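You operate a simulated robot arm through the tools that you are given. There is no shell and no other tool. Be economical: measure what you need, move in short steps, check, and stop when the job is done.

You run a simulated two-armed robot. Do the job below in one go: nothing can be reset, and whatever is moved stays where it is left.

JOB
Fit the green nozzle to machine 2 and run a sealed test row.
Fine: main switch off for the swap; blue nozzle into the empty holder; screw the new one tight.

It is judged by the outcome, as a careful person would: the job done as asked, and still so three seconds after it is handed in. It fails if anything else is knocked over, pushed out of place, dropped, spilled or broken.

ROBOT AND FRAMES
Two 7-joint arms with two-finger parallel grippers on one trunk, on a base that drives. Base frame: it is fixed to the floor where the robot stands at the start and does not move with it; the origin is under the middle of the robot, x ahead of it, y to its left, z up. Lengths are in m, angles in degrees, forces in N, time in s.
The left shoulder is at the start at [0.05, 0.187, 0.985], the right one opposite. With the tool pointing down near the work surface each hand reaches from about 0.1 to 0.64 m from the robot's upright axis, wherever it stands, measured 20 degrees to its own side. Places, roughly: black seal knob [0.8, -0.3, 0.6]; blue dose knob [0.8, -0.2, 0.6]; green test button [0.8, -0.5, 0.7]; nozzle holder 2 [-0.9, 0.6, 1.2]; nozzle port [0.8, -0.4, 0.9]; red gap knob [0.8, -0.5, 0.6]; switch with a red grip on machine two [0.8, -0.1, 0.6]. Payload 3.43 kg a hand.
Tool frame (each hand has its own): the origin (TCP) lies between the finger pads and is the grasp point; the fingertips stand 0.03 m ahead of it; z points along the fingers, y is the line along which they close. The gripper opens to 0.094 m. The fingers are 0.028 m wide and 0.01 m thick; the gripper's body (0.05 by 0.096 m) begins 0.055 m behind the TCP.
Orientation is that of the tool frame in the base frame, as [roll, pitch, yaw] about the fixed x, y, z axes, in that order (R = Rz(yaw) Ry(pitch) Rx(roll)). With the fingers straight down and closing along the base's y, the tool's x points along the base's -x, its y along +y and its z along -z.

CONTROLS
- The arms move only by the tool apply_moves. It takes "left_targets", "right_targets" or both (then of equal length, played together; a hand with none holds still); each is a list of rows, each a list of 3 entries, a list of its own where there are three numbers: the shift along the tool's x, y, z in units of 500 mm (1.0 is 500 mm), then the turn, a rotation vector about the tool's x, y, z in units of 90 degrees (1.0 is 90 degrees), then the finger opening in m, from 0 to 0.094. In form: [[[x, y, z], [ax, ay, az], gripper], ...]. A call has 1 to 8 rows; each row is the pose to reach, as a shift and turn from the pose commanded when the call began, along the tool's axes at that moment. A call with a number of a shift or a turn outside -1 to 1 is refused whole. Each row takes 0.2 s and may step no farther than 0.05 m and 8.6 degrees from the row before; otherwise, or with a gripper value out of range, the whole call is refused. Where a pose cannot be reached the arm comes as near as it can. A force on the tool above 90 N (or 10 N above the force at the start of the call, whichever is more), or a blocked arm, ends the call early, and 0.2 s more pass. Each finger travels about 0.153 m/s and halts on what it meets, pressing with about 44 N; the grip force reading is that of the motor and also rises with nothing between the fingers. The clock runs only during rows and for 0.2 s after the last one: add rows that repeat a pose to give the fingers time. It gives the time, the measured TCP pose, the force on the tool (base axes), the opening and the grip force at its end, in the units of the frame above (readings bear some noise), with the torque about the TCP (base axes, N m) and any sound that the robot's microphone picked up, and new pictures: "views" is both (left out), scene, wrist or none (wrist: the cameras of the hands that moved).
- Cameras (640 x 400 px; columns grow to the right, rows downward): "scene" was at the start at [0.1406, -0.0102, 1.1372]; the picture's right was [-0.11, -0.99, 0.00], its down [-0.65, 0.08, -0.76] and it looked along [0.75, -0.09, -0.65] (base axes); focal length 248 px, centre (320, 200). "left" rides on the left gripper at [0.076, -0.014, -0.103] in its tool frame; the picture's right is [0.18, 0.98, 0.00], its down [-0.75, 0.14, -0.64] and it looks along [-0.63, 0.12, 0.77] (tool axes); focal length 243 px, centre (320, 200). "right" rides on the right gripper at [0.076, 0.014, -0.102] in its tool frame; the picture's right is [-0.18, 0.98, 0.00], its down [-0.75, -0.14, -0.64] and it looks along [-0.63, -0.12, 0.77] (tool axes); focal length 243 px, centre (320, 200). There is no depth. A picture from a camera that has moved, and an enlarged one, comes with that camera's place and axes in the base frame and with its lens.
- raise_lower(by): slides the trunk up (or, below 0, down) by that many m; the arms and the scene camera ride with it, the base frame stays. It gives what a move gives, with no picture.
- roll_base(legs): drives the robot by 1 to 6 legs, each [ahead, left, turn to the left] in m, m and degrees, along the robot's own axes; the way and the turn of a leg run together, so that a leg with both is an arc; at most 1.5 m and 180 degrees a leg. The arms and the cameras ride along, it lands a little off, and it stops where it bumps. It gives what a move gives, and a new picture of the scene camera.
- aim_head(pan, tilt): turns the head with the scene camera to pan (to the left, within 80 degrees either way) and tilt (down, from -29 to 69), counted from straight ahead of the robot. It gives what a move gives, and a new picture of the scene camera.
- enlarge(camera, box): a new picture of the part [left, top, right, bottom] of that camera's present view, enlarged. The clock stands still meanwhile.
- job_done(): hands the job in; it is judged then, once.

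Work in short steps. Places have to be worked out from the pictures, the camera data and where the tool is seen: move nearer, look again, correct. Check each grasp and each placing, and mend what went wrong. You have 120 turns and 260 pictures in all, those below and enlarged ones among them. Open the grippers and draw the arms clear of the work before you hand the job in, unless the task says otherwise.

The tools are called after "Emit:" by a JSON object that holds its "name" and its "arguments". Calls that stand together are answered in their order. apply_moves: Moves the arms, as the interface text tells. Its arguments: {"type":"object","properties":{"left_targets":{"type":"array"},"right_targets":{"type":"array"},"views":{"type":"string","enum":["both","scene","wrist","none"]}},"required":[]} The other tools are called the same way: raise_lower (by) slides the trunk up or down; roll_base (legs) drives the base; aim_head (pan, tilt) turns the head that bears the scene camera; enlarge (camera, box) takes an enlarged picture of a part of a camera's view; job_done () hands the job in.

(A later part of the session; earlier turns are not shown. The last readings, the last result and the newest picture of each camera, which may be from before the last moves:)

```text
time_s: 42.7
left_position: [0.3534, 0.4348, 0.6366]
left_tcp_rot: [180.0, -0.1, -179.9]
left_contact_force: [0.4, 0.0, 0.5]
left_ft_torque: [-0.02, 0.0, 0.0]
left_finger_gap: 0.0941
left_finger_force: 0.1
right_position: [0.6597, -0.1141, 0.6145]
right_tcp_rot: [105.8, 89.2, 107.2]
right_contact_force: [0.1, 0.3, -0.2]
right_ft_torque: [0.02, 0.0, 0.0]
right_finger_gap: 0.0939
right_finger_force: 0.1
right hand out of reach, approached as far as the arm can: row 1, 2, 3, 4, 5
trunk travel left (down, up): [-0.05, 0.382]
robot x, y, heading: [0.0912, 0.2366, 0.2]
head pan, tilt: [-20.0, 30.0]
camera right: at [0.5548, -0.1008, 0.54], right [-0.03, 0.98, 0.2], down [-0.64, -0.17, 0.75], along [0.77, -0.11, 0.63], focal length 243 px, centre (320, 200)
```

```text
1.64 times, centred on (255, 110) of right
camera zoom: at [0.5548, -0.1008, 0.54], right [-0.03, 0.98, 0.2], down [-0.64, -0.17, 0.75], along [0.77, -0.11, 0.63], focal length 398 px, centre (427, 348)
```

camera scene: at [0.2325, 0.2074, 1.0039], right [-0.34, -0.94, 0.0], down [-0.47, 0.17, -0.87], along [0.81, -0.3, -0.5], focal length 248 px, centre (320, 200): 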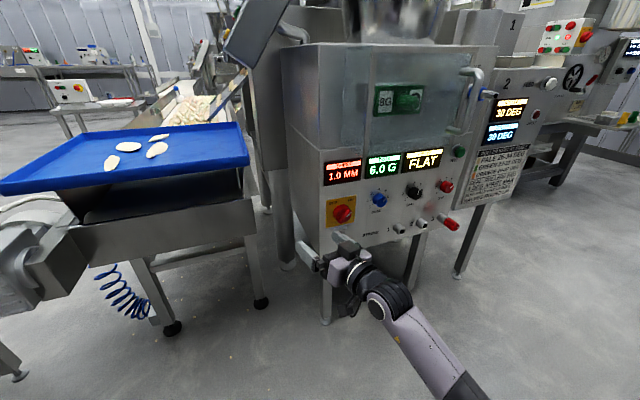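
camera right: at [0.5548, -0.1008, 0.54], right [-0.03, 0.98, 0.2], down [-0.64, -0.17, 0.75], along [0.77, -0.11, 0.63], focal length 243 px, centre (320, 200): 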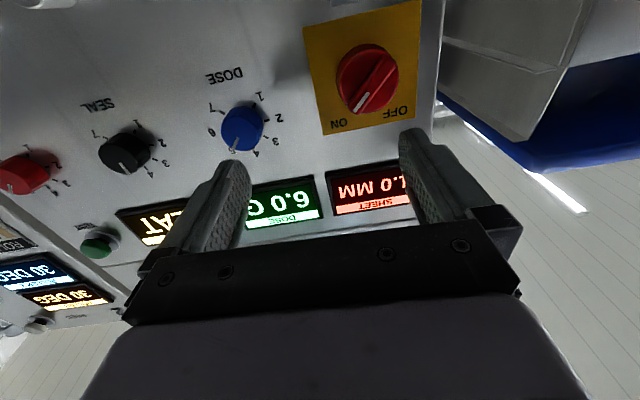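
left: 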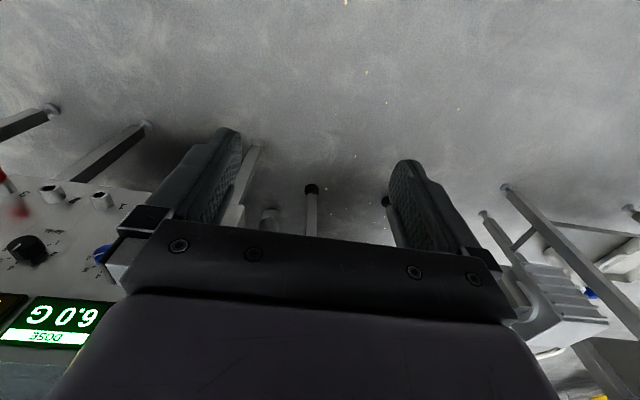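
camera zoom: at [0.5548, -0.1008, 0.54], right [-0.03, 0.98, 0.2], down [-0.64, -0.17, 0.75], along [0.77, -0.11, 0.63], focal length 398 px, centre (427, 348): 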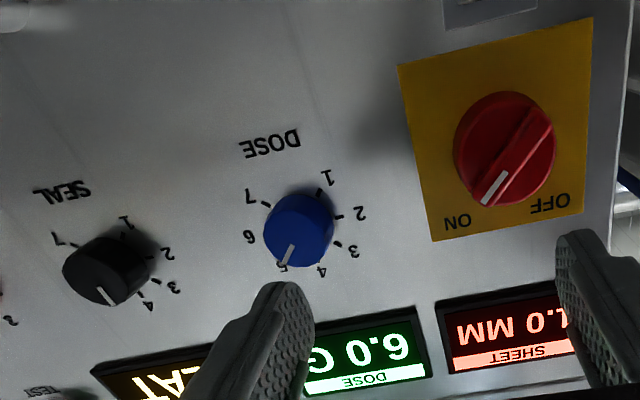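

Switch centre estimate (~0.775, -0.067, 0.599), its bar pointing up-right (ON). I roll the gripper 45° so the fingers will straddle the bar, moving in line with it, and look again.

Emit:
{"name": "apply_moves", "arguments": {"right_targets": [[[0.005, 0.016, 0], [0.005, 0, 0.083], 0.094], [[0.01, 0.032, 0], [0.01, 0, 0.167], 0.094], [[0.015, 0.048, 0], [0.015, 0, 0.25], 0.094], [[0.02, 0.063, 0], [0.02, 0, 0.333], 0.094], [[0.025, 0.078, 0.02], [0.025, 0, 0.417], 0.06], [[0.031, 0.094, 0.04], [0.025, 0, 0.5], 0.06], [[0.031, 0.094, 0.04], [0.025, 0, 0.5], 0.06]], "views": "both"}}

```text
time_s: 44.3
left_position: [0.3538, 0.4337, 0.6374]
left_tcp_rot: [-179.9, -0.1, 180.0]
left_contact_force: [0.0, -0.2, 0.4]
left_ft_torque: [0.01, 0.05, 0.02]
left_finger_gap: 0.0937
left_finger_force: 0.0
right_position: [0.6794, -0.0643, 0.5998]
right_tcp_rot: [91.3, 44.6, 89.1]
right_contact_force: [-0.3, -0.8, -0.4]
right_ft_torque: [-0.03, -0.04, -0.02]
right_finger_gap: 0.0599
right_finger_force: 0.1
trunk travel left (down, up): [-0.05, 0.382]
robot x, y, heading: [0.0905, 0.2393, 0.1]
head pan, tilt: [-20.0, 30.0]
camera scene: at [0.2325, 0.2074, 1.0039], right [-0.34, -0.94, 0.0], down [-0.47, 0.17, -0.87], along [0.81, -0.3, -0.5], focal length 248 px, centre (320, 200)
camera right: at [0.5766, 0.0016, 0.5586], right [0.03, 0.56, 0.83], down [-0.65, -0.62, 0.44], along [0.76, -0.55, 0.35], focal length 243 px, centre (320, 200)
```

scene: 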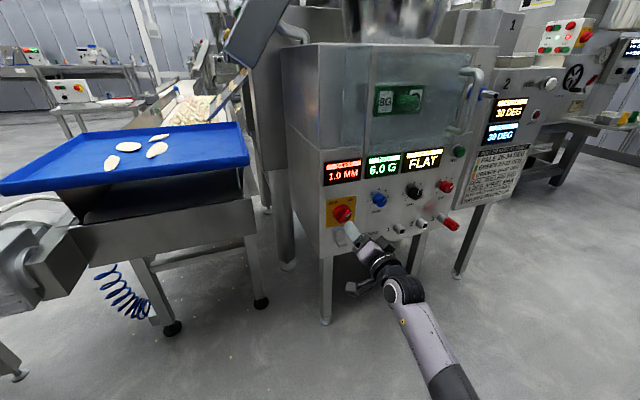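
right: 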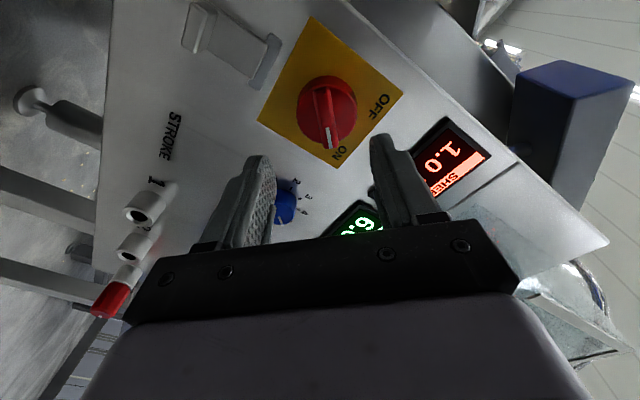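

The bar is aligned with the fingers; centre about (0.79,-0.065,0.604). I advance 6.5 cm and look.

Emit:
{"name": "apply_moves", "arguments": {"right_targets": [[[-0.004, 0, 0.04], [0, 0, 0], 0.06], [[-0.006, 0, 0.08], [0, 0, 0], 0.06], [[-0.006, 0, 0.12], [0, 0, 0], 0.06], [[-0.006, 0, 0.13], [0, 0, 0], 0.06]], "views": "both"}}

```text
time_s: 45.3
left_position: [0.353, 0.4354, 0.636]
left_tcp_rot: [-179.9, -0.1, -180.0]
left_contact_force: [-0.2, 0.1, 0.5]
left_ft_torque: [0.0, 0.01, 0.03]
left_finger_gap: 0.0941
left_finger_force: 0.1
right_position: [0.7443, -0.0704, 0.6022]
right_tcp_rot: [91.2, 44.8, 89.1]
right_contact_force: [-1.3, -0.6, 0.4]
right_ft_torque: [0.04, -0.01, 0.02]
right_finger_gap: 0.0598
right_finger_force: 0.0
trunk travel left (down, up): [-0.05, 0.382]
robot x, y, heading: [0.0893, 0.2396, -0.2]
head pan, tilt: [-20.0, 30.0]
camera scene: at [0.2325, 0.2074, 1.0039], right [-0.34, -0.94, 0.0], down [-0.47, 0.17, -0.87], along [0.81, -0.3, -0.5], focal length 248 px, centre (320, 200)
camera right: at [0.6419, -0.003, 0.5597], right [0.03, 0.56, 0.83], down [-0.65, -0.61, 0.44], along [0.76, -0.55, 0.35], focal length 243 px, centre (320, 200)
```

scene: 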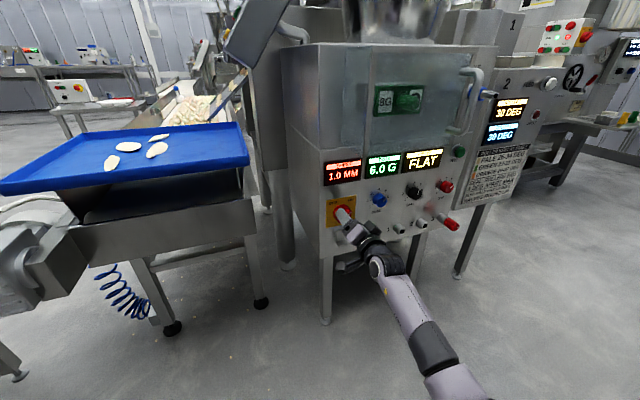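
right: 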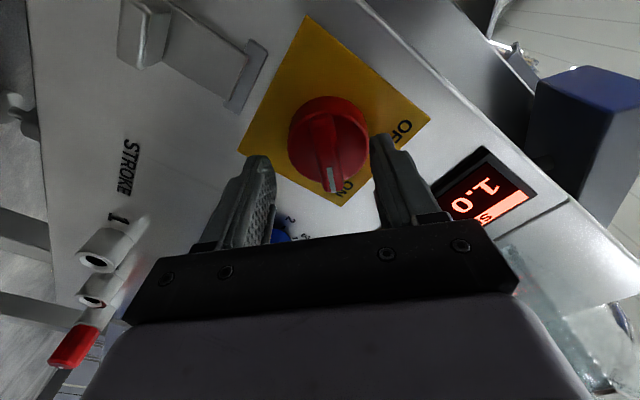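

Nearly at the grip. I advance 2 cm more, then close on the bar.

Emit:
{"name": "apply_moves", "arguments": {"right_targets": [[[0, 0.01, 0.02], [0, 0, 0], 0.06], [[0, 0.01, 0.04], [0, 0, 0], 0.06], [[0, 0.01, 0.04], [0, 0, 0], 0.03], [[0, 0.01, 0.04], [0, 0, 0], 0.0], [[0, 0.01, 0.04], [0, 0, 0], 0.0]], "views": "wrist"}}

```text
time_s: 45.7
left_position: [0.3521, 0.4332, 0.6372]
left_tcp_rot: [180.0, 0.0, 179.8]
left_contact_force: [-0.1, 0.1, 0.4]
left_ft_torque: [0.02, -0.01, -0.02]
left_finger_gap: 0.0938
left_finger_force: 0.0
right_position: [0.745, -0.0698, 0.6009]
right_tcp_rot: [91.4, 44.8, 88.9]
right_contact_force: [-27.0, -0.5, 6.5]
right_ft_torque: [0.04, -0.63, 0.65]
right_finger_gap: 0.0614
right_finger_force: 1.1
trunk travel left (down, up): [-0.05, 0.382]
robot x, y, heading: [0.0893, 0.2355, -0.2]
head pan, tilt: [-20.0, 30.0]
stopped in row 2 (right hand): the force on the tool passed its limit at 114 N (the readings are from after the stop); the commanded pose is now the measured one
camera right: at [0.643, -0.0026, 0.5592], right [0.03, 0.56, 0.83], down [-0.66, -0.61, 0.44], along [0.75, -0.56, 0.35], focal length 243 px, centre (320, 200)
```

right: 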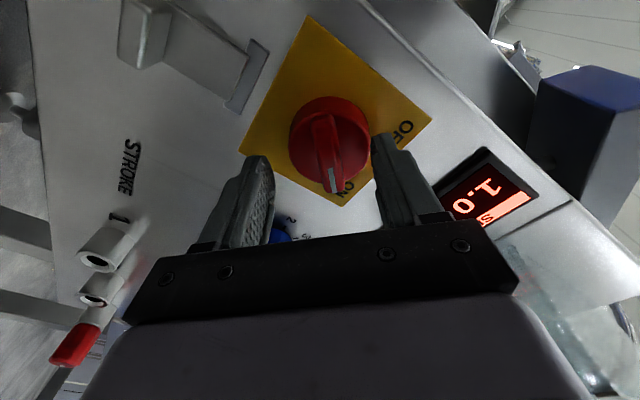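

The fingertips touched the disc, so the bar stands between the fingers already. I back off 4 mm and close on the bar.

Emit:
{"name": "apply_moves", "arguments": {"right_targets": [[[0, 0.006, -0.008], [0, 0, 0], 0.06], [[0, 0.006, -0.008], [0, 0, 0], 0.03], [[0, 0.006, -0.008], [0, 0, 0], 0.0], [[0, 0.006, -0.008], [0, 0, 0], 0.0]], "views": "wrist"}}

```text
time_s: 46.7
left_position: [0.3527, 0.4356, 0.6366]
left_tcp_rot: [-180.0, -0.1, 180.0]
left_contact_force: [-0.6, -0.4, 0.1]
left_ft_torque: [0.02, 0.02, -0.01]
left_finger_gap: 0.0939
left_finger_force: 0.1
right_position: [0.7433, -0.0644, 0.6041]
right_tcp_rot: [91.5, 44.8, 89.4]
right_contact_force: [10.5, 13.4, 6.3]
right_ft_torque: [-0.15, -0.27, 0.83]
right_finger_gap: 0.0138
right_finger_force: 44.8
trunk travel left (down, up): [-0.05, 0.382]
robot x, y, heading: [0.0872, 0.2415, -0.3]
head pan, tilt: [-20.0, 30.0]
camera right: at [0.6414, 0.0031, 0.5614], right [0.03, 0.56, 0.83], down [-0.65, -0.62, 0.44], along [0.76, -0.55, 0.35], focal length 243 px, centre (320, 200)
```

right: 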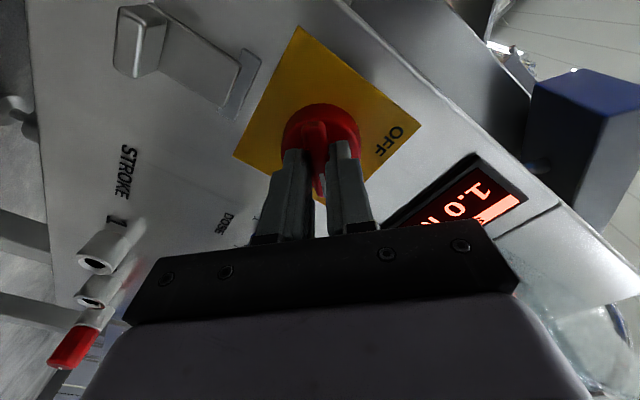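

The bar is gripped (14 mm). I turn it toward OFF (negative about tool z).

Emit:
{"name": "apply_moves", "arguments": {"right_targets": [[[0, 0, 0], [0, 0, -0.09], 0.0], [[0, 0, 0], [0, 0, -0.18], 0.0], [[0, 0, 0], [0, 0, -0.27], 0.0], [[0, 0, 0], [0, 0, -0.36], 0.0], [[0, 0, 0], [0, 0, -0.45], 0.0], [[0, 0, 0], [0, 0, -0.54], 0.0], [[0, 0, 0], [0, 0, -0.63], 0.0], [[0, 0, 0], [0, 0, -0.72], 0.0]], "views": "both"}}

```text
time_s: 47.9
left_position: [0.35, 0.437, 0.637]
left_tcp_rot: [180.0, -0.1, 180.0]
left_contact_force: [-0.3, 0.0, -0.2]
left_ft_torque: [-0.03, -0.03, 0.04]
left_finger_gap: 0.0939
left_finger_force: 0.0
right_position: [0.745, -0.0654, 0.6024]
right_tcp_rot: [91.2, 79.9, 93.2]
right_contact_force: [-22.3, 7.3, 7.9]
right_ft_torque: [0.02, -0.75, -0.4]
right_finger_gap: 0.0138
right_finger_force: 44.5
right hand out of reach, approached as far as the arm can: row 4, 5
trunk travel left (down, up): [-0.05, 0.382]
robot x, y, heading: [0.0923, 0.2435, -0.2]
head pan, tilt: [-20.0, 30.0]
stopped in row 5 (right hand): the force on the tool passed its limit at 102 N (the readings are from after the stop); the commanded pose is now the measured one
camera scene: at [0.2285, 0.2092, 1.0042], right [-0.34, -0.94, 0.0], down [-0.47, 0.17, -0.87], along [0.81, -0.3, -0.5], focal length 248 px, centre (320, 200)
camera right: at [0.6407, -0.0422, 0.5302], right [-0.03, 0.94, 0.35], down [-0.63, -0.29, 0.72], along [0.78, -0.2, 0.6], focal length 243 px, centre (320, 200)
```

scene: 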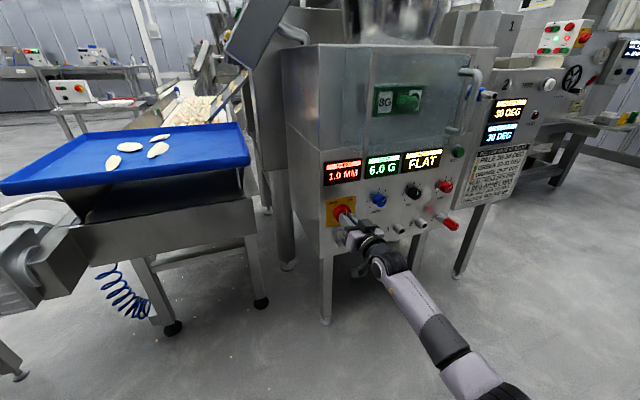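
right: 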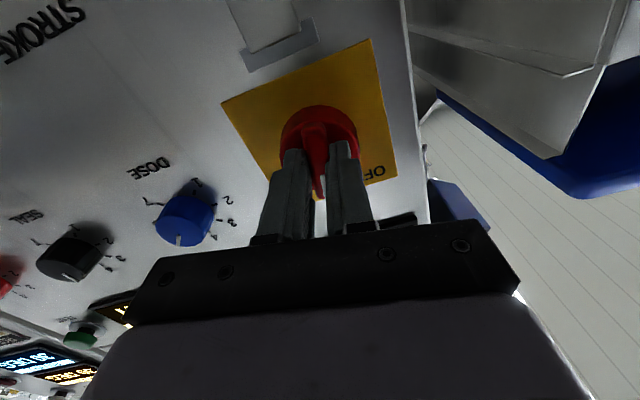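

The wrist is near its limit in this direction. I release, back off, and turn the wrist the other way round by 180° to regrip (range on the positive side).

Emit:
{"name": "apply_moves", "arguments": {"right_targets": [[[0, 0, 0], [0, 0, 0], 0.06], [[0, 0, -0.04], [0, 0, 0.0], 0.06], [[0, 0, -0.08], [0, 0, 0.09], 0.06], [[0, 0, -0.08], [0, 0, 0.18], 0.06], [[0, 0, -0.08], [0, 0, 0.27], 0.06], [[0, 0, -0.08], [0, 0, 0.36], 0.06], [[0, 0, -0.08], [0, 0, 0.45], 0.06], [[0, 0, -0.08], [0, 0, 0.54], 0.06]], "views": "none"}}

Emit:
{"name": "apply_moves", "arguments": {"right_targets": [[[0, 0, 0], [0, 0, 0.09], 0.06], [[0, 0, 0], [0, 0, 0.18], 0.06], [[0, 0, 0], [0, 0, 0.27], 0.06], [[0, 0, 0], [0, 0, 0.36], 0.06], [[0, 0, 0], [0, 0, 0.45], 0.06], [[0, 0, 0], [0, 0, 0.54], 0.06], [[0, 0, 0], [0, 0, 0.63], 0.06], [[0, 0, 0], [0, 0, 0.72], 0.06]], "views": "none"}}

Emit:
{"name": "apply_moves", "arguments": {"right_targets": [[[0, 0, 0], [0, 0, 0.09], 0.06], [[0, 0, 0], [0, 0, 0.18], 0.06], [[0, 0, 0], [0, 0, 0.27], 0.06], [[0, 0, 0], [0, 0, 0.36], 0.06], [[0, 0, 0], [0, 0, 0.45], 0.06], [[0, 0, 0], [0, 0, 0.54], 0.06], [[0, 0, 0], [0, 0, 0.63], 0.06], [[0, 0, 0], [0, 0, 0.7], 0.06]], "views": "both"}}

```text
time_s: 49.6
left_position: [0.3511, 0.4357, 0.6373]
left_tcp_rot: [180.0, -0.2, 180.0]
left_contact_force: [0.1, 0.5, -0.6]
left_ft_torque: [-0.01, -0.02, 0.01]
left_finger_gap: 0.0939
left_finger_force: 0.0
right_position: [0.7071, -0.0684, 0.5977]
right_tcp_rot: [90.9, 31.2, 92.2]
right_contact_force: [0.0, 0.7, 0.3]
right_ft_torque: [-0.01, 0.0, 0.0]
right_finger_gap: 0.0599
right_finger_force: 0.0
trunk travel left (down, up): [-0.05, 0.382]
robot x, y, heading: [0.0892, 0.2408, -0.1]
head pan, tilt: [-20.0, 30.0]
```

```text
time_s: 51.5
left_position: [0.35, 0.4348, 0.6378]
left_tcp_rot: [179.9, -0.2, 180.0]
left_contact_force: [1.3, 0.6, 0.2]
left_ft_torque: [-0.01, -0.02, -0.01]
left_finger_gap: 0.094
left_finger_force: 0.2
right_position: [0.705, -0.073, 0.5989]
right_tcp_rot: [91.0, -33.2, 91.1]
right_contact_force: [0.2, 0.7, 0.9]
right_ft_torque: [0.0, 0.03, -0.01]
right_finger_gap: 0.0599
right_finger_force: 0.1
trunk travel left (down, up): [-0.05, 0.382]
robot x, y, heading: [0.0883, 0.2398, 0.0]
head pan, tilt: [-20.0, 30.0]
```

```text
time_s: 53.5
left_position: [0.346, 0.44, 0.6451]
left_tcp_rot: [-179.3, 0.9, -180.0]
left_contact_force: [-0.1, -0.6, 0.0]
left_ft_torque: [0.01, 0.01, -0.03]
left_finger_gap: 0.0942
left_finger_force: 0.0
right_position: [0.6974, -0.1075, 0.6231]
right_tcp_rot: [-153.0, -89.5, -27.2]
right_contact_force: [0.3, 0.1, -0.8]
right_ft_torque: [0.03, 0.07, -0.01]
right_finger_gap: 0.0597
right_finger_force: 0.1
trunk travel left (down, up): [-0.05, 0.382]
robot x, y, heading: [0.0878, 0.2413, -0.2]
head pan, tilt: [-20.0, 30.0]
stopped in row 8 (right hand): the arm was blocked; the commanded pose is now the measured one
camera scene: at [0.2188, 0.2174, 1.0136], right [-0.34, -0.94, 0.01], down [-0.46, 0.16, -0.88], along [0.82, -0.3, -0.48], focal length 248 px, centre (320, 200)
camera right: at [0.5952, -0.1211, 0.6999], right [0.0, -0.98, -0.19], down [-0.65, 0.15, -0.75], along [0.76, 0.12, -0.64], focal length 243 px, centre (320, 200)
```

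scene: 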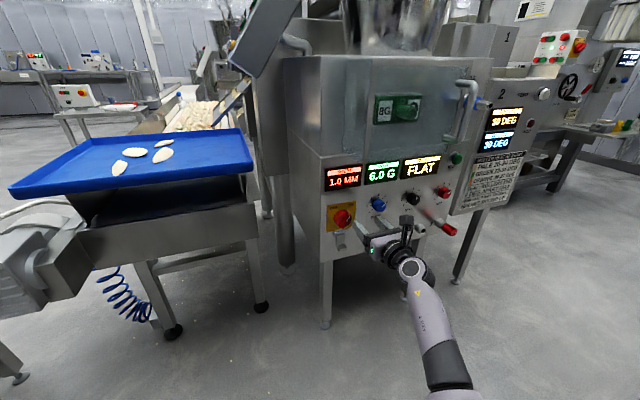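
right: 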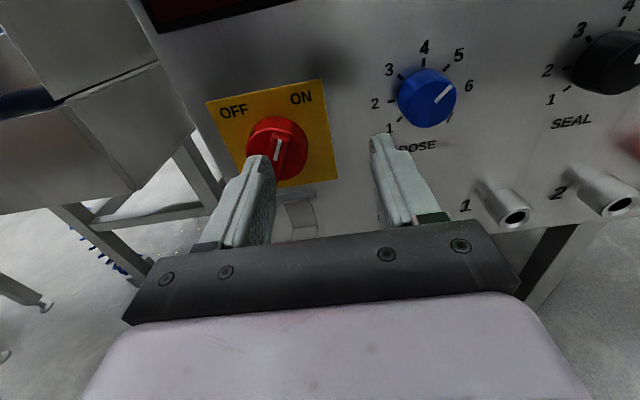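

Camera now sits above the hand; the switch is part-turned (pointer nearly upright). The arm was blocked near 180°; I turn back 20° and check that the pose relaxes.

Emit:
{"name": "apply_moves", "arguments": {"right_targets": [[[0, 0, -0.02], [0, 0, -0.08], 0.06], [[0, 0, -0.04], [0, 0, -0.16], 0.06], [[0, 0, -0.04], [0, 0, -0.24], 0.06], [[0, 0, -0.04], [0, 0, -0.24], 0.06]], "views": "both"}}

```text
time_s: 54.6
left_position: [0.346, 0.4419, 0.6456]
left_tcp_rot: [-179.1, 0.8, -180.0]
left_contact_force: [0.4, 1.0, -0.1]
left_ft_torque: [0.01, 0.06, -0.02]
left_finger_gap: 0.0939
left_finger_force: 0.1
right_position: [0.6988, -0.0717, 0.6681]
right_tcp_rot: [73.2, -73.1, 107.2]
right_contact_force: [-0.2, -0.1, 0.1]
right_ft_torque: [0.03, -0.03, 0.02]
right_finger_gap: 0.0601
right_finger_force: 0.1
trunk travel left (down, up): [-0.05, 0.382]
robot x, y, heading: [0.0875, 0.2415, -0.2]
head pan, tilt: [-20.0, 30.0]
stopped in row 4 (right hand): the arm was blocked; the commanded pose is now the measured one
camera scene: at [0.2192, 0.2196, 1.0148], right [-0.34, -0.94, 0.01], down [-0.46, 0.16, -0.88], along [0.82, -0.3, -0.48], focal length 248 px, centre (320, 200)
camera right: at [0.5888, -0.0664, 0.7369], right [0.01, -1.0, 0.1], down [-0.57, -0.09, -0.81], along [0.82, -0.05, -0.57], focal length 243 px, centre (320, 200)
```

scene: 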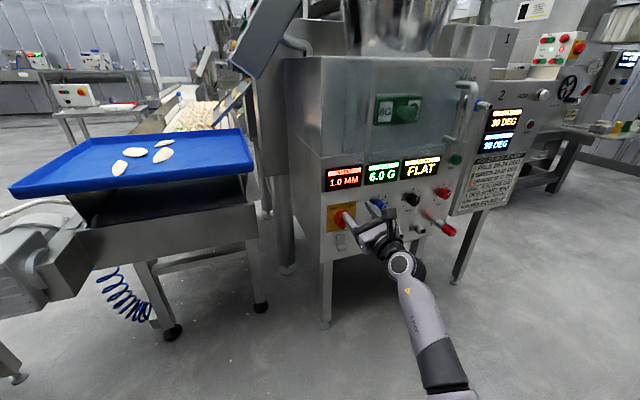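
right: 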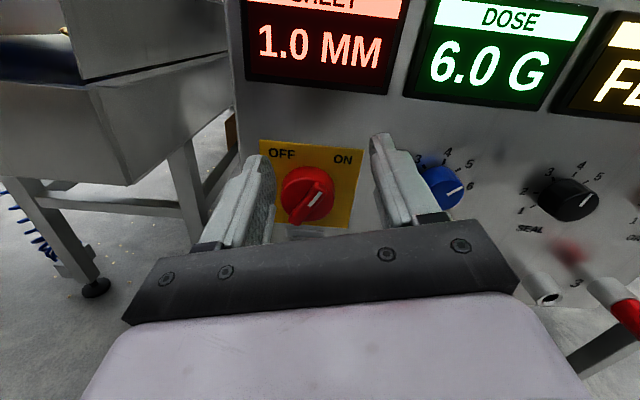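

The elbow seems stuck low (trunk lowered). I back the base off 0.12 m and raise the trunk to free it.

Emit:
{"name": "roll_base", "arguments": {"legs": [[-0.12, 0, 0]]}}

Emit:
{"name": "raise_lower", "arguments": {"by": 0.15}}

Emit:
{"name": "aim_head", "arguments": {"pan": -40, "tilt": 60}}

```text
time_s: 55.9
left_position: [0.2266, 0.4409, 0.6455]
left_tcp_rot: [-179.1, 0.8, -180.0]
left_contact_force: [0.2, 0.3, -0.1]
left_ft_torque: [-0.02, 0.0, 0.0]
left_finger_gap: 0.0937
left_finger_force: 0.1
right_position: [0.5794, -0.0719, 0.6709]
right_tcp_rot: [72.7, -72.9, 107.8]
right_contact_force: [0.1, 0.3, -0.3]
right_ft_torque: [-0.02, -0.02, 0.01]
right_finger_gap: 0.0602
right_finger_force: 0.0
trunk travel left (down, up): [-0.05, 0.382]
robot x, y, heading: [-0.032, 0.2442, -0.2]
head pan, tilt: [-20.0, 30.0]
camera scene: at [0.1005, 0.2201, 1.0146], right [-0.34, -0.94, 0.01], down [-0.46, 0.16, -0.88], along [0.82, -0.31, -0.48], focal length 248 px, centre (320, 200)
```

scene: 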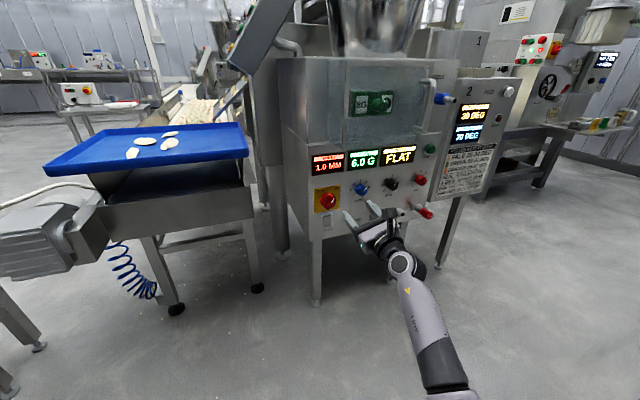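

```text
time_s: 57.6
left_position: [0.2331, 0.4354, 0.7864]
left_tcp_rot: [-180.0, -0.2, -180.0]
left_contact_force: [-0.8, 0.3, -0.3]
left_ft_torque: [0.03, 0.02, 0.0]
left_finger_gap: 0.094
left_finger_force: 0.0
right_position: [0.5838, -0.0765, 0.7976]
right_tcp_rot: [74.6, -74.0, 106.0]
right_contact_force: [-0.1, -0.5, -0.8]
right_ft_torque: [-0.03, 0.05, 0.01]
right_finger_gap: 0.0602
right_finger_force: 0.0
trunk travel left (down, up): [-0.2, 0.232]
robot x, y, heading: [-0.0331, 0.2384, 0.2]
head pan, tilt: [-20.0, 30.0]
```

```text
time_s: 58.6
left_position: [0.2325, 0.4368, 0.7864]
left_tcp_rot: [-180.0, -0.1, 180.0]
left_contact_force: [-0.2, -0.3, -0.1]
left_ft_torque: [-0.01, -0.02, 0.01]
left_finger_gap: 0.0939
left_finger_force: 0.0
right_position: [0.5855, -0.0764, 0.7969]
right_tcp_rot: [74.6, -74.0, 106.0]
right_contact_force: [-0.4, 0.5, -0.6]
right_ft_torque: [0.03, -0.01, -0.01]
right_finger_gap: 0.06
right_finger_force: 0.0
trunk travel left (down, up): [-0.2, 0.232]
robot x, y, heading: [-0.0338, 0.2372, -0.2]
head pan, tilt: [-40.0, 60.0]
camera scene: at [0.0773, 0.1967, 1.1119], right [-0.64, -0.77, 0.0], down [-0.66, 0.56, -0.5], along [0.38, -0.32, -0.87], focal length 248 px, centre (320, 200)
```

scene: 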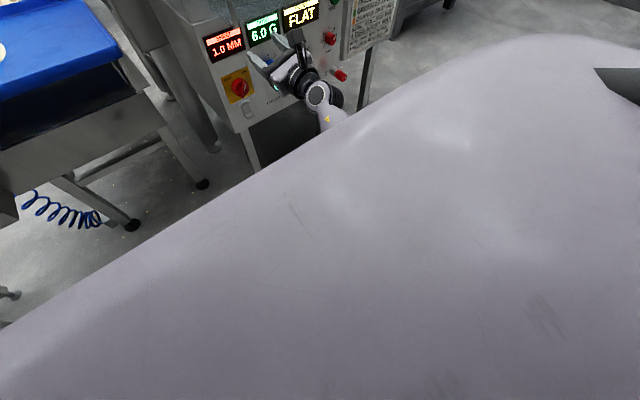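

Freed. I lower the hand to switch height with the trunk kept high, rolling to ~185°.

Emit:
{"name": "apply_moves", "arguments": {"right_targets": [[[-0.075, -0.02, -0.006], [0, -0.01, 0.044], 0.06], [[-0.15, -0.04, -0.012], [0, -0.02, 0.088], 0.06], [[-0.225, -0.06, -0.018], [0, -0.03, 0.132], 0.06], [[-0.3, -0.08, -0.024], [0, -0.04, 0.176], 0.06], [[-0.375, -0.104, -0.029], [0, -0.047, 0.222], 0.06], [[-0.375, -0.104, -0.029], [0, -0.047, 0.222], 0.06]], "views": "both"}}

```text
time_s: 60.0
left_position: [0.2319, 0.4366, 0.7855]
left_tcp_rot: [180.0, -0.1, 179.9]
left_contact_force: [0.0, 0.0, 0.4]
left_ft_torque: [0.0, 0.04, -0.03]
left_finger_gap: 0.0941
left_finger_force: 0.0
right_position: [0.5859, -0.077, 0.6021]
right_tcp_rot: [-89.7, -85.3, -89.9]
right_contact_force: [-0.3, -0.1, 0.0]
right_ft_torque: [-0.01, 0.0, -0.01]
right_finger_gap: 0.0602
right_finger_force: 0.1
trunk travel left (down, up): [-0.2, 0.232]
robot x, y, heading: [-0.0305, 0.238, -0.3]
head pan, tilt: [-40.0, 60.0]
camera scene: at [0.0773, 0.1967, 1.1118], right [-0.64, -0.77, 0.0], down [-0.66, 0.56, -0.5], along [0.38, -0.32, -0.87], focal length 248 px, centre (320, 200)
camera right: at [0.4822, -0.099, 0.6767], right [0.01, -0.97, -0.26], down [-0.64, 0.19, -0.74], along [0.77, 0.18, -0.62], focal length 243 px, centre (320, 200)
```

scene: 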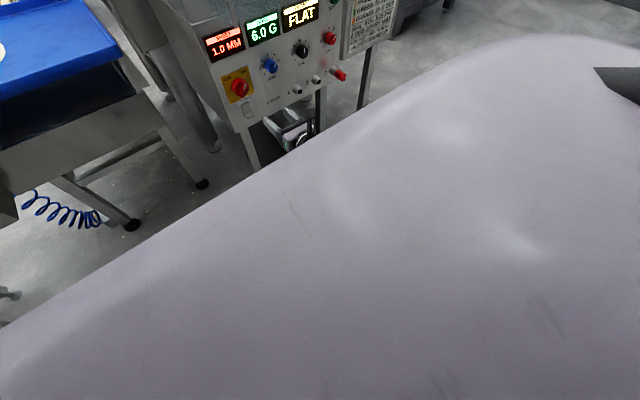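
right: 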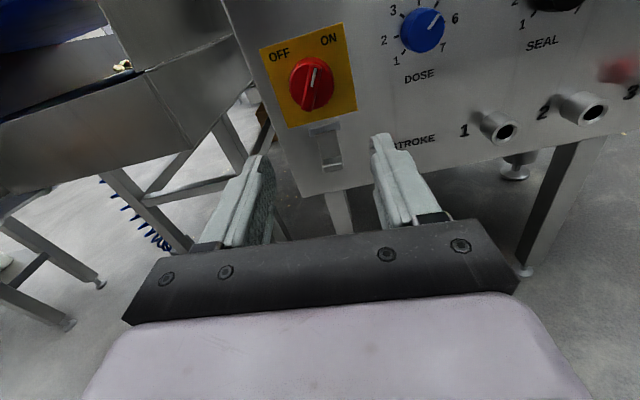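

That works with the trunk high. I drive forward 0.12 m toward the switch.

Emit:
{"name": "roll_base", "arguments": {"legs": [[0.12, 0.01, 0.2]]}}

Emit:
{"name": "apply_moves", "arguments": {"right_targets": [[[0, 0, 0], [0, 0, 0], 0.06]], "views": "wrist"}}

```text
time_s: 61.2
left_position: [0.3498, 0.4473, 0.7872]
left_tcp_rot: [180.0, -0.2, -179.8]
left_contact_force: [0.2, -0.5, 0.5]
left_ft_torque: [0.0, 0.04, 0.01]
left_finger_gap: 0.0942
left_finger_force: 0.0
right_position: [0.7057, -0.0654, 0.6017]
right_tcp_rot: [-90.0, -85.4, -89.0]
right_contact_force: [0.0, -0.7, -0.4]
right_ft_torque: [0.0, 0.01, -0.01]
right_finger_gap: 0.0603
right_finger_force: 0.1
trunk travel left (down, up): [-0.2, 0.232]
robot x, y, heading: [0.0872, 0.2537, -0.2]
head pan, tilt: [-40.0, 60.0]
camera scene: at [0.1966, 0.207, 1.1118], right [-0.64, -0.77, 0.0], down [-0.66, 0.56, -0.5], along [0.38, -0.32, -0.87], focal length 248 px, centre (320, 200)
```

scene: 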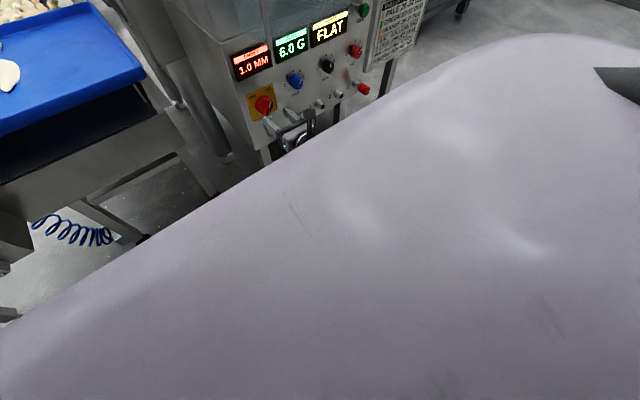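

```text
time_s: 61.6
left_position: [0.3513, 0.4465, 0.7872]
left_tcp_rot: [180.0, -0.1, -179.7]
left_contact_force: [-0.6, -0.8, 0.6]
left_ft_torque: [0.01, 0.01, 0.01]
left_finger_gap: 0.0944
left_finger_force: 0.1
right_position: [0.7051, -0.0654, 0.6021]
right_tcp_rot: [-90.0, -85.4, -89.1]
right_contact_force: [-0.3, -0.2, -0.2]
right_ft_torque: [0.0, 0.0, -0.02]
right_finger_gap: 0.06
right_finger_force: 0.0
trunk travel left (down, up): [-0.2, 0.232]
robot x, y, heading: [0.0897, 0.2483, 0.3]
head pan, tilt: [-40.0, 60.0]
camera right: at [0.6027, -0.0868, 0.6769], right [0.01, -0.96, -0.26], down [-0.65, 0.19, -0.74], along [0.76, 0.18, -0.62], focal length 243 px, centre (320, 200)
```

right: 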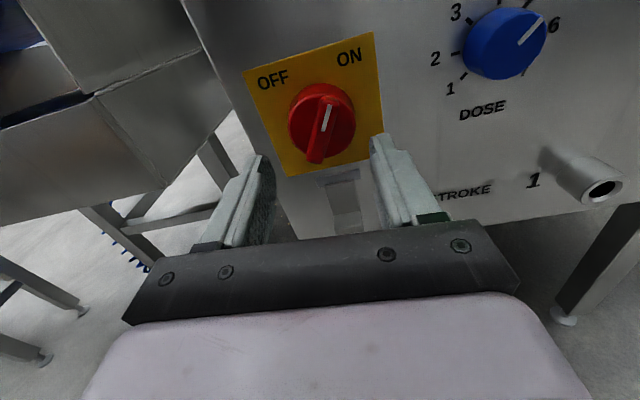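

I roll ~9° more to match the bar, advance 3.7 cm, and close.

Emit:
{"name": "apply_moves", "arguments": {"right_targets": [[[0, 0, 0.025], [0, 0, 0.06], 0.06], [[0, 0, 0.05], [0, 0, 0.1], 0.06], [[0, 0, 0.074], [0, 0, 0.1], 0.06], [[0, 0, 0.074], [0, 0, 0.1], 0.03], [[0, 0, 0.074], [0, 0, 0.1], 0.0], [[0, 0, 0.074], [0, 0, 0.1], 0.0]], "views": "wrist"}}

```text
time_s: 63.0
left_position: [0.3516, 0.4466, 0.7868]
left_tcp_rot: [-180.0, -0.2, -179.8]
left_contact_force: [0.5, 0.9, -0.3]
left_ft_torque: [0.01, 0.02, -0.01]
left_finger_gap: 0.094
left_finger_force: 0.0
right_position: [0.7428, -0.0648, 0.601]
right_tcp_rot: [-90.2, -76.4, -88.9]
right_contact_force: [1.0, -2.4, -2.2]
right_ft_torque: [0.03, 0.41, -0.29]
right_finger_gap: 0.0136
right_finger_force: 44.8
trunk travel left (down, up): [-0.2, 0.232]
robot x, y, heading: [0.087, 0.2501, 0.1]
head pan, tilt: [-40.0, 60.0]
camera right: at [0.64, -0.0985, 0.6723], right [0.01, -0.91, -0.41], down [-0.65, 0.3, -0.7], along [0.76, 0.27, -0.59], focal length 243 px, centre (320, 200)
```

right: 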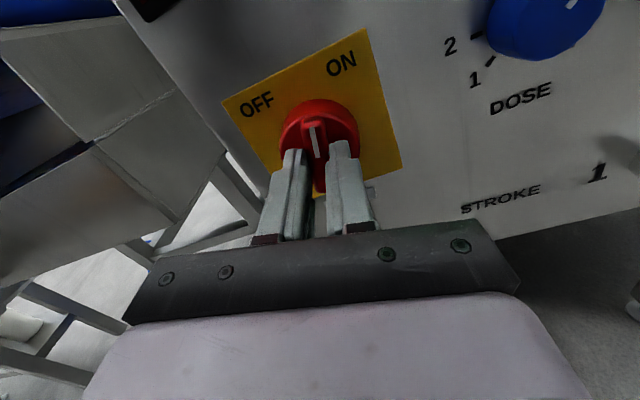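

Gripped. I turn ~58° toward OFF.

Emit:
{"name": "apply_moves", "arguments": {"right_targets": [[[0, 0, 0], [0, 0, -0.08], 0.0], [[0, 0, 0], [0, 0, -0.16], 0.0], [[0, 0, 0], [0, 0, -0.24], 0.0], [[0, 0, 0], [0, 0, -0.32], 0.0], [[0, 0, 0], [0, 0, -0.4], 0.0], [[0, 0, 0], [0, 0, -0.48], 0.0], [[0, 0, 0], [0, 0, -0.56], 0.0], [[0, 0, 0], [0, 0, -0.64], 0.0]], "views": "wrist"}}

Emit:
{"name": "aim_head", "arguments": {"pan": -25, "tilt": 32}}

```text
time_s: 64.8
left_position: [0.3513, 0.4469, 0.7874]
left_tcp_rot: [179.9, -0.1, -179.8]
left_contact_force: [0.3, 0.1, 0.5]
left_ft_torque: [0.01, 0.01, -0.02]
left_finger_gap: 0.0937
left_finger_force: 0.0
right_position: [0.7431, -0.0667, 0.6025]
right_tcp_rot: [90.0, -45.8, 90.7]
right_contact_force: [4.4, -14.6, -0.7]
right_ft_torque: [0.03, 0.83, -1.41]
right_finger_gap: 0.0138
right_finger_force: 45.0
trunk travel left (down, up): [-0.2, 0.232]
robot x, y, heading: [0.0897, 0.2491, 0.2]
head pan, tilt: [-40.0, 60.0]
camera right: at [0.6389, -0.0251, 0.6665], right [0.01, -0.83, 0.55], down [-0.64, -0.43, -0.64], along [0.77, -0.35, -0.53], focal length 243 px, centre (320, 200)
```

right: 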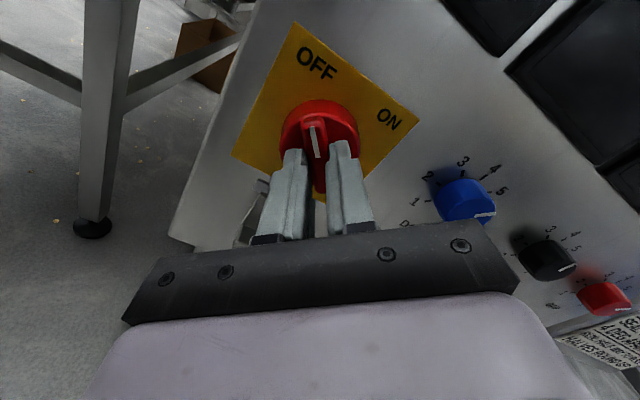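

```text
time_s: 65.8
left_position: [0.3502, 0.446, 0.7863]
left_tcp_rot: [180.0, -0.1, -179.8]
left_contact_force: [-0.9, -0.5, -0.1]
left_ft_torque: [0.02, 0.01, 0.04]
left_finger_gap: 0.0943
left_finger_force: 0.1
right_position: [0.7428, -0.0654, 0.6021]
right_tcp_rot: [90.0, -45.8, 90.7]
right_contact_force: [6.0, -16.5, 0.1]
right_ft_torque: [0.03, 0.36, -1.06]
right_finger_gap: 0.0137
right_finger_force: 44.9
trunk travel left (down, up): [-0.2, 0.232]
robot x, y, heading: [0.0892, 0.2506, 0.3]
head pan, tilt: [-25.0, 32.0]
camera scene: at [0.227, 0.2113, 1.1506], right [-0.42, -0.91, 0.0], down [-0.48, 0.22, -0.85], along [0.77, -0.36, -0.53], focal length 248 px, centre (320, 200)
```

scene: 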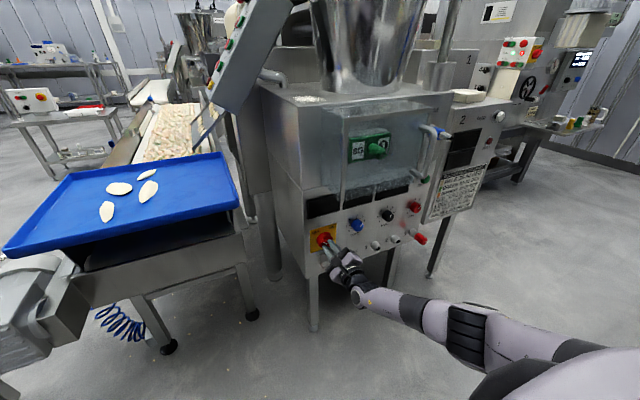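

Displays are dark: machine off. I release, withdraw, and strafe right toward the nozzle.

Emit:
{"name": "apply_moves", "arguments": {"right_targets": [[[0, 0, 0], [0, 0, 0], 0.05], [[0, 0, -0.05], [0, 0, 0], 0.06], [[0, 0, -0.12], [0, 0, 0], 0.06]], "views": "none"}}

Emit:
{"name": "roll_base", "arguments": {"legs": [[-0.1, 0, 0], [0, -0.32, 0]]}}

```text
time_s: 66.6
left_position: [0.3513, 0.4468, 0.7869]
left_tcp_rot: [-180.0, -0.1, -179.9]
left_contact_force: [-0.4, -0.4, 0.0]
left_ft_torque: [0.0, 0.0, 0.01]
left_finger_gap: 0.0941
left_finger_force: 0.0
right_position: [0.6831, -0.0644, 0.6015]
right_tcp_rot: [90.0, -45.9, 90.9]
right_contact_force: [-0.4, 0.7, 0.8]
right_ft_torque: [-0.01, 0.0, 0.02]
right_finger_gap: 0.0601
right_finger_force: 0.0
trunk travel left (down, up): [-0.2, 0.232]
robot x, y, heading: [0.0856, 0.2524, 0.0]
head pan, tilt: [-25.0, 32.0]
```

```text
time_s: 70.7
left_position: [0.2519, 0.1246, 0.7865]
left_tcp_rot: [-180.0, -0.1, -179.8]
left_contact_force: [0.5, -0.3, -0.3]
left_ft_torque: [-0.01, 0.05, 0.01]
left_finger_gap: 0.0941
left_finger_force: 0.2
right_position: [0.5855, -0.3847, 0.6019]
right_tcp_rot: [90.0, -46.0, 90.9]
right_contact_force: [1.1, 0.4, -0.1]
right_ft_torque: [-0.02, -0.01, -0.01]
right_finger_gap: 0.0597
right_finger_force: 0.0
trunk travel left (down, up): [-0.2, 0.232]
robot x, y, heading: [-0.0123, -0.0722, -0.0]
head pan, tilt: [-25.0, 32.0]
camera scene: at [0.1278, -0.1086, 1.1508], right [-0.42, -0.91, 0.0], down [-0.48, 0.22, -0.85], along [0.77, -0.36, -0.53], focal length 248 px, centre (320, 200)
```

scene: 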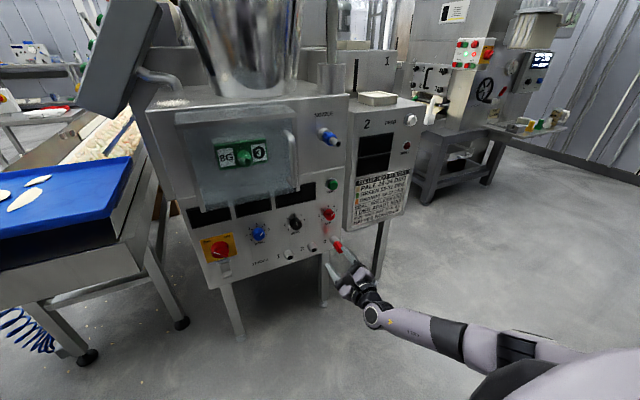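

Hand is clear. I raise it in front of the nozzle (y≈-0.4325, z≈0.92).

Emit:
{"name": "apply_moves", "arguments": {"right_targets": [[[0.056, 0.073, 0], [0, 0, 0.06], 0.094], [[0.112, 0.146, 0], [0, 0, 0.12], 0.094], [[0.168, 0.22, 0], [0, 0, 0.18], 0.094], [[0.224, 0.293, 0], [0, 0, 0.24], 0.094], [[0.281, 0.366, 0], [0, 0, 0.3], 0.094], [[0.337, 0.439, 0], [0, 0, 0.38], 0.094], [[0.393, 0.512, 0], [0, 0, 0.46], 0.094], [[0.393, 0.512, 0], [0, 0, 0.5], 0.094]], "views": "both"}}

```text
time_s: 72.5
left_position: [0.2514, 0.1263, 0.7869]
left_tcp_rot: [179.9, -0.1, -179.7]
left_contact_force: [-0.2, -0.4, -0.4]
left_ft_torque: [-0.03, -0.02, 0.03]
left_finger_gap: 0.0941
left_finger_force: 0.1
right_position: [0.5846, -0.43, 0.921]
right_tcp_rot: [-91.9, -88.9, -87.1]
right_contact_force: [-0.8, 0.3, 0.5]
right_ft_torque: [0.01, 0.0, 0.03]
right_finger_gap: 0.0938
right_finger_force: 0.1
trunk travel left (down, up): [-0.2, 0.232]
robot x, y, heading: [-0.0125, -0.0712, 0.2]
head pan, tilt: [-25.0, 32.0]
camera scene: at [0.1277, -0.1085, 1.1508], right [-0.42, -0.91, 0.0], down [-0.48, 0.22, -0.85], along [0.77, -0.36, -0.53], focal length 248 px, centre (320, 200)
camera right: at [0.481, -0.4499, 0.9963], right [0.02, -0.98, -0.2], down [-0.65, 0.14, -0.75], along [0.76, 0.14, -0.63], focal length 243 px, centre (320, 200)
```

scene: 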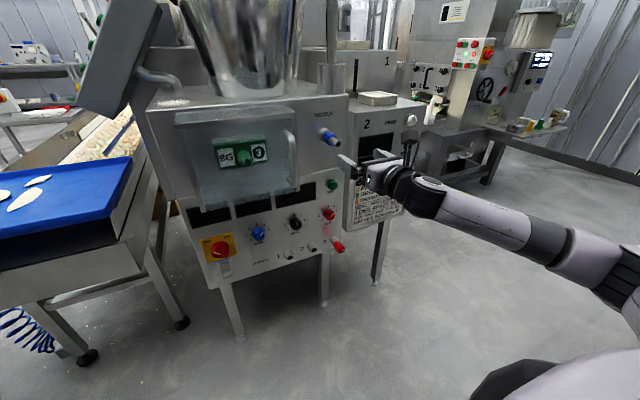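
right: 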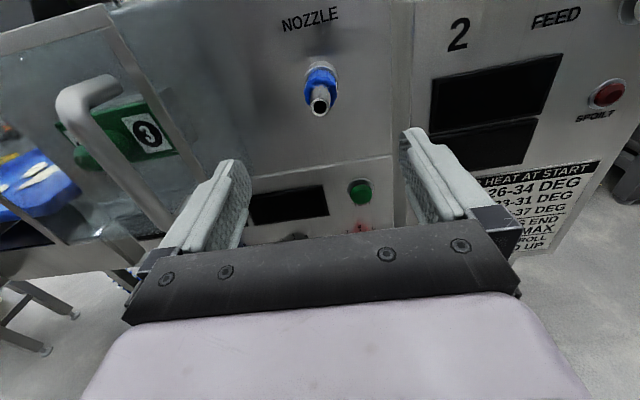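

Aligned with the nozzle. I drive 0.1 m forward, then check.

Emit:
{"name": "roll_base", "arguments": {"legs": [[0.1, 0, 0]]}}

Emit:
{"name": "enlarge", "arguments": {"camera": "right", "box": [200, 20, 440, 190]}}

```text
time_s: 73.6
left_position: [0.3504, 0.1264, 0.7863]
left_tcp_rot: [179.9, -0.2, -179.7]
left_contact_force: [-0.1, -0.7, -0.5]
left_ft_torque: [-0.02, -0.03, -0.03]
left_finger_gap: 0.0943
left_finger_force: 0.1
right_position: [0.6823, -0.4316, 0.9194]
right_tcp_rot: [-90.7, -88.9, -88.3]
right_contact_force: [-0.1, -0.3, -0.1]
right_ft_torque: [-0.01, 0.01, 0.0]
right_finger_gap: 0.094
right_finger_force: 0.2
trunk travel left (down, up): [-0.2, 0.232]
robot x, y, heading: [0.0888, -0.0692, 0.1]
head pan, tilt: [-25.0, 32.0]
camera scene: at [0.2263, -0.1081, 1.1508], right [-0.42, -0.91, 0.0], down [-0.48, 0.22, -0.85], along [0.77, -0.36, -0.53], focal length 248 px, centre (320, 200)
```

scene: 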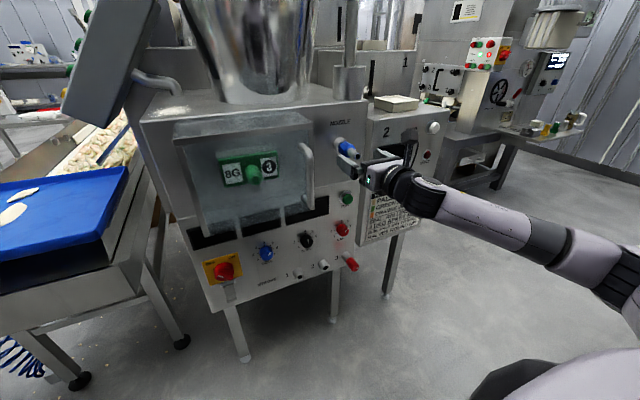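

```text
2.35 times, centred on (320, 105) of right
camera zoom: at [0.5798, -0.4492, 0.9959], right [0.02, -0.98, -0.2], down [-0.64, 0.14, -0.75], along [0.76, 0.14, -0.63], focal length 571 px, centre (320, 424)
```

zoom: 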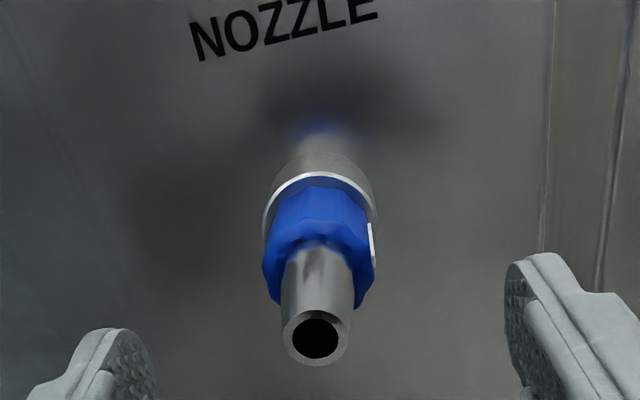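

The blue lobed ring spans about x 0.735–0.78 with a collar behind. I roll +40°, advance to TCP x≈0.745 and grip the ring.

Emit:
{"name": "apply_moves", "arguments": {"right_targets": [[[-0.004, 0, 0.03], [0, 0, 0.09], 0.094], [[-0.004, -0.003, 0.06], [0, 0, 0.18], 0.094], [[-0.004, -0.003, 0.09], [0, 0, 0.27], 0.094], [[-0.004, -0.003, 0.11], [0, 0, 0.36], 0.094], [[-0.004, -0.003, 0.125], [0, 0, 0.44], 0.094], [[-0.004, -0.003, 0.125], [0, 0, 0.44], 0.05], [[-0.004, -0.003, 0.125], [0, 0, 0.44], 0.0], [[-0.004, -0.003, 0.125], [0, 0, 0.44], 0.0]], "views": "wrist"}}

Emit:
{"name": "enlarge", "arguments": {"camera": "right", "box": [200, 50, 440, 250]}}

```text
time_s: 75.4
left_position: [0.3497, 0.1255, 0.7869]
left_tcp_rot: [-180.0, -0.1, -179.7]
left_contact_force: [0.6, -0.4, 0.4]
left_ft_torque: [0.0, -0.01, -0.01]
left_finger_gap: 0.0941
left_finger_force: 0.0
right_position: [0.7453, -0.4277, 0.9191]
right_tcp_rot: [-90.0, -49.4, -89.1]
right_contact_force: [1.7, 0.4, 1.5]
right_ft_torque: [0.02, 0.53, -0.44]
right_finger_gap: 0.0327
right_finger_force: 43.5
trunk travel left (down, up): [-0.2, 0.232]
robot x, y, heading: [0.0886, -0.0688, 0.2]
head pan, tilt: [-25.0, 32.0]
camera right: at [0.6428, -0.4912, 0.9671], right [0.01, -0.63, -0.78], down [-0.65, 0.59, -0.48], along [0.76, 0.51, -0.4], focal length 243 px, centre (320, 200)
```

right: 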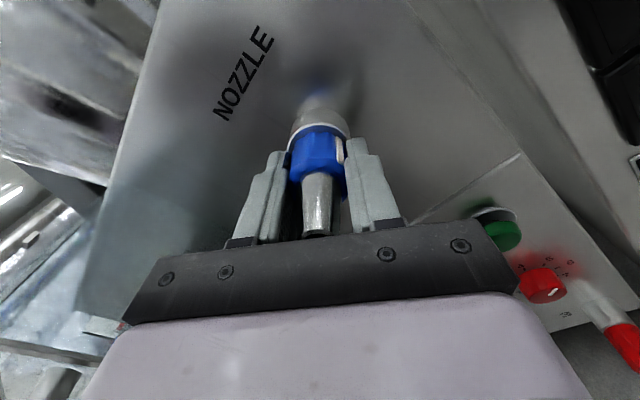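

```text
2.00 times, centred on (320, 150) of right
camera zoom: at [0.6428, -0.4912, 0.9671], right [0.01, -0.63, -0.78], down [-0.65, 0.59, -0.48], along [0.76, 0.51, -0.4], focal length 485 px, centre (320, 300)
```

zoom: 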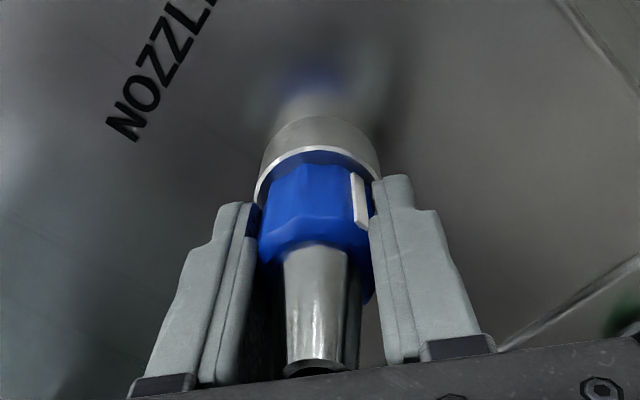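

Firm grip on the ring (32.7 mm). I turn counter-clockwise (negative roll) about 64° and watch force.

Emit:
{"name": "apply_moves", "arguments": {"right_targets": [[[0, 0, 0], [0, 0, -0.09], 0.0], [[0, 0, 0], [0, 0, -0.18], 0.0], [[0, 0, 0], [0, 0, -0.27], 0.0], [[0, 0, 0], [0, 0, -0.36], 0.0], [[0, 0, 0], [0, 0, -0.45], 0.0], [[0, 0, 0], [0, 0, -0.54], 0.0], [[0, 0, 0], [0, 0, -0.63], 0.0], [[0, 0, 0], [0, 0, -0.72], 0.0]], "views": "wrist"}}

Emit:
{"name": "enlarge", "arguments": {"camera": "right", "box": [200, 50, 440, 250]}}

```text
time_s: 77.2
left_position: [0.3501, 0.1266, 0.7875]
left_tcp_rot: [179.8, -0.1, -179.7]
left_contact_force: [-0.1, 0.2, -0.9]
left_ft_torque: [-0.01, 0.03, -0.01]
left_finger_gap: 0.094
left_finger_force: 0.0
right_position: [0.7434, -0.4318, 0.9178]
right_tcp_rot: [89.9, -65.6, 90.9]
right_contact_force: [-2.9, -8.2, 2.6]
right_ft_torque: [0.03, 0.58, -1.01]
right_finger_gap: 0.0322
right_finger_force: 44.1
trunk travel left (down, up): [-0.2, 0.232]
robot x, y, heading: [0.0916, -0.0695, 0.3]
head pan, tilt: [-25.0, 32.0]
camera right: at [0.6411, -0.4142, 0.9936], right [0.01, -0.97, 0.24], down [-0.64, -0.19, -0.75], along [0.77, -0.14, -0.62], focal length 243 px, centre (320, 200)
```

right: 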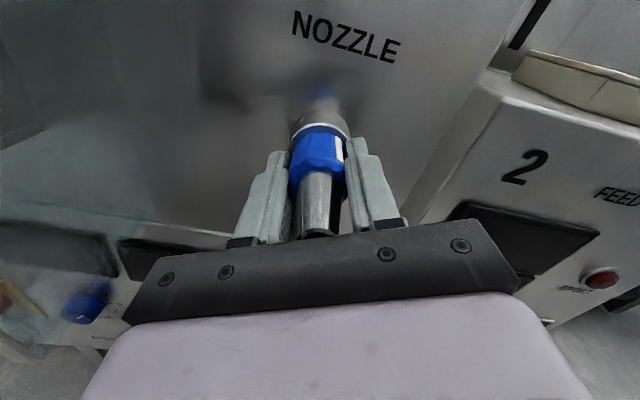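

```text
2.00 times, centred on (320, 150) of right
camera zoom: at [0.6411, -0.4142, 0.9936], right [0.01, -0.97, 0.24], down [-0.64, -0.19, -0.75], along [0.77, -0.14, -0.62], focal length 485 px, centre (320, 300)
```

zoom: 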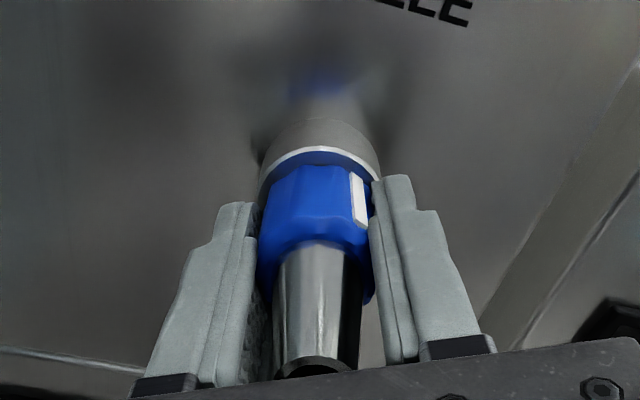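

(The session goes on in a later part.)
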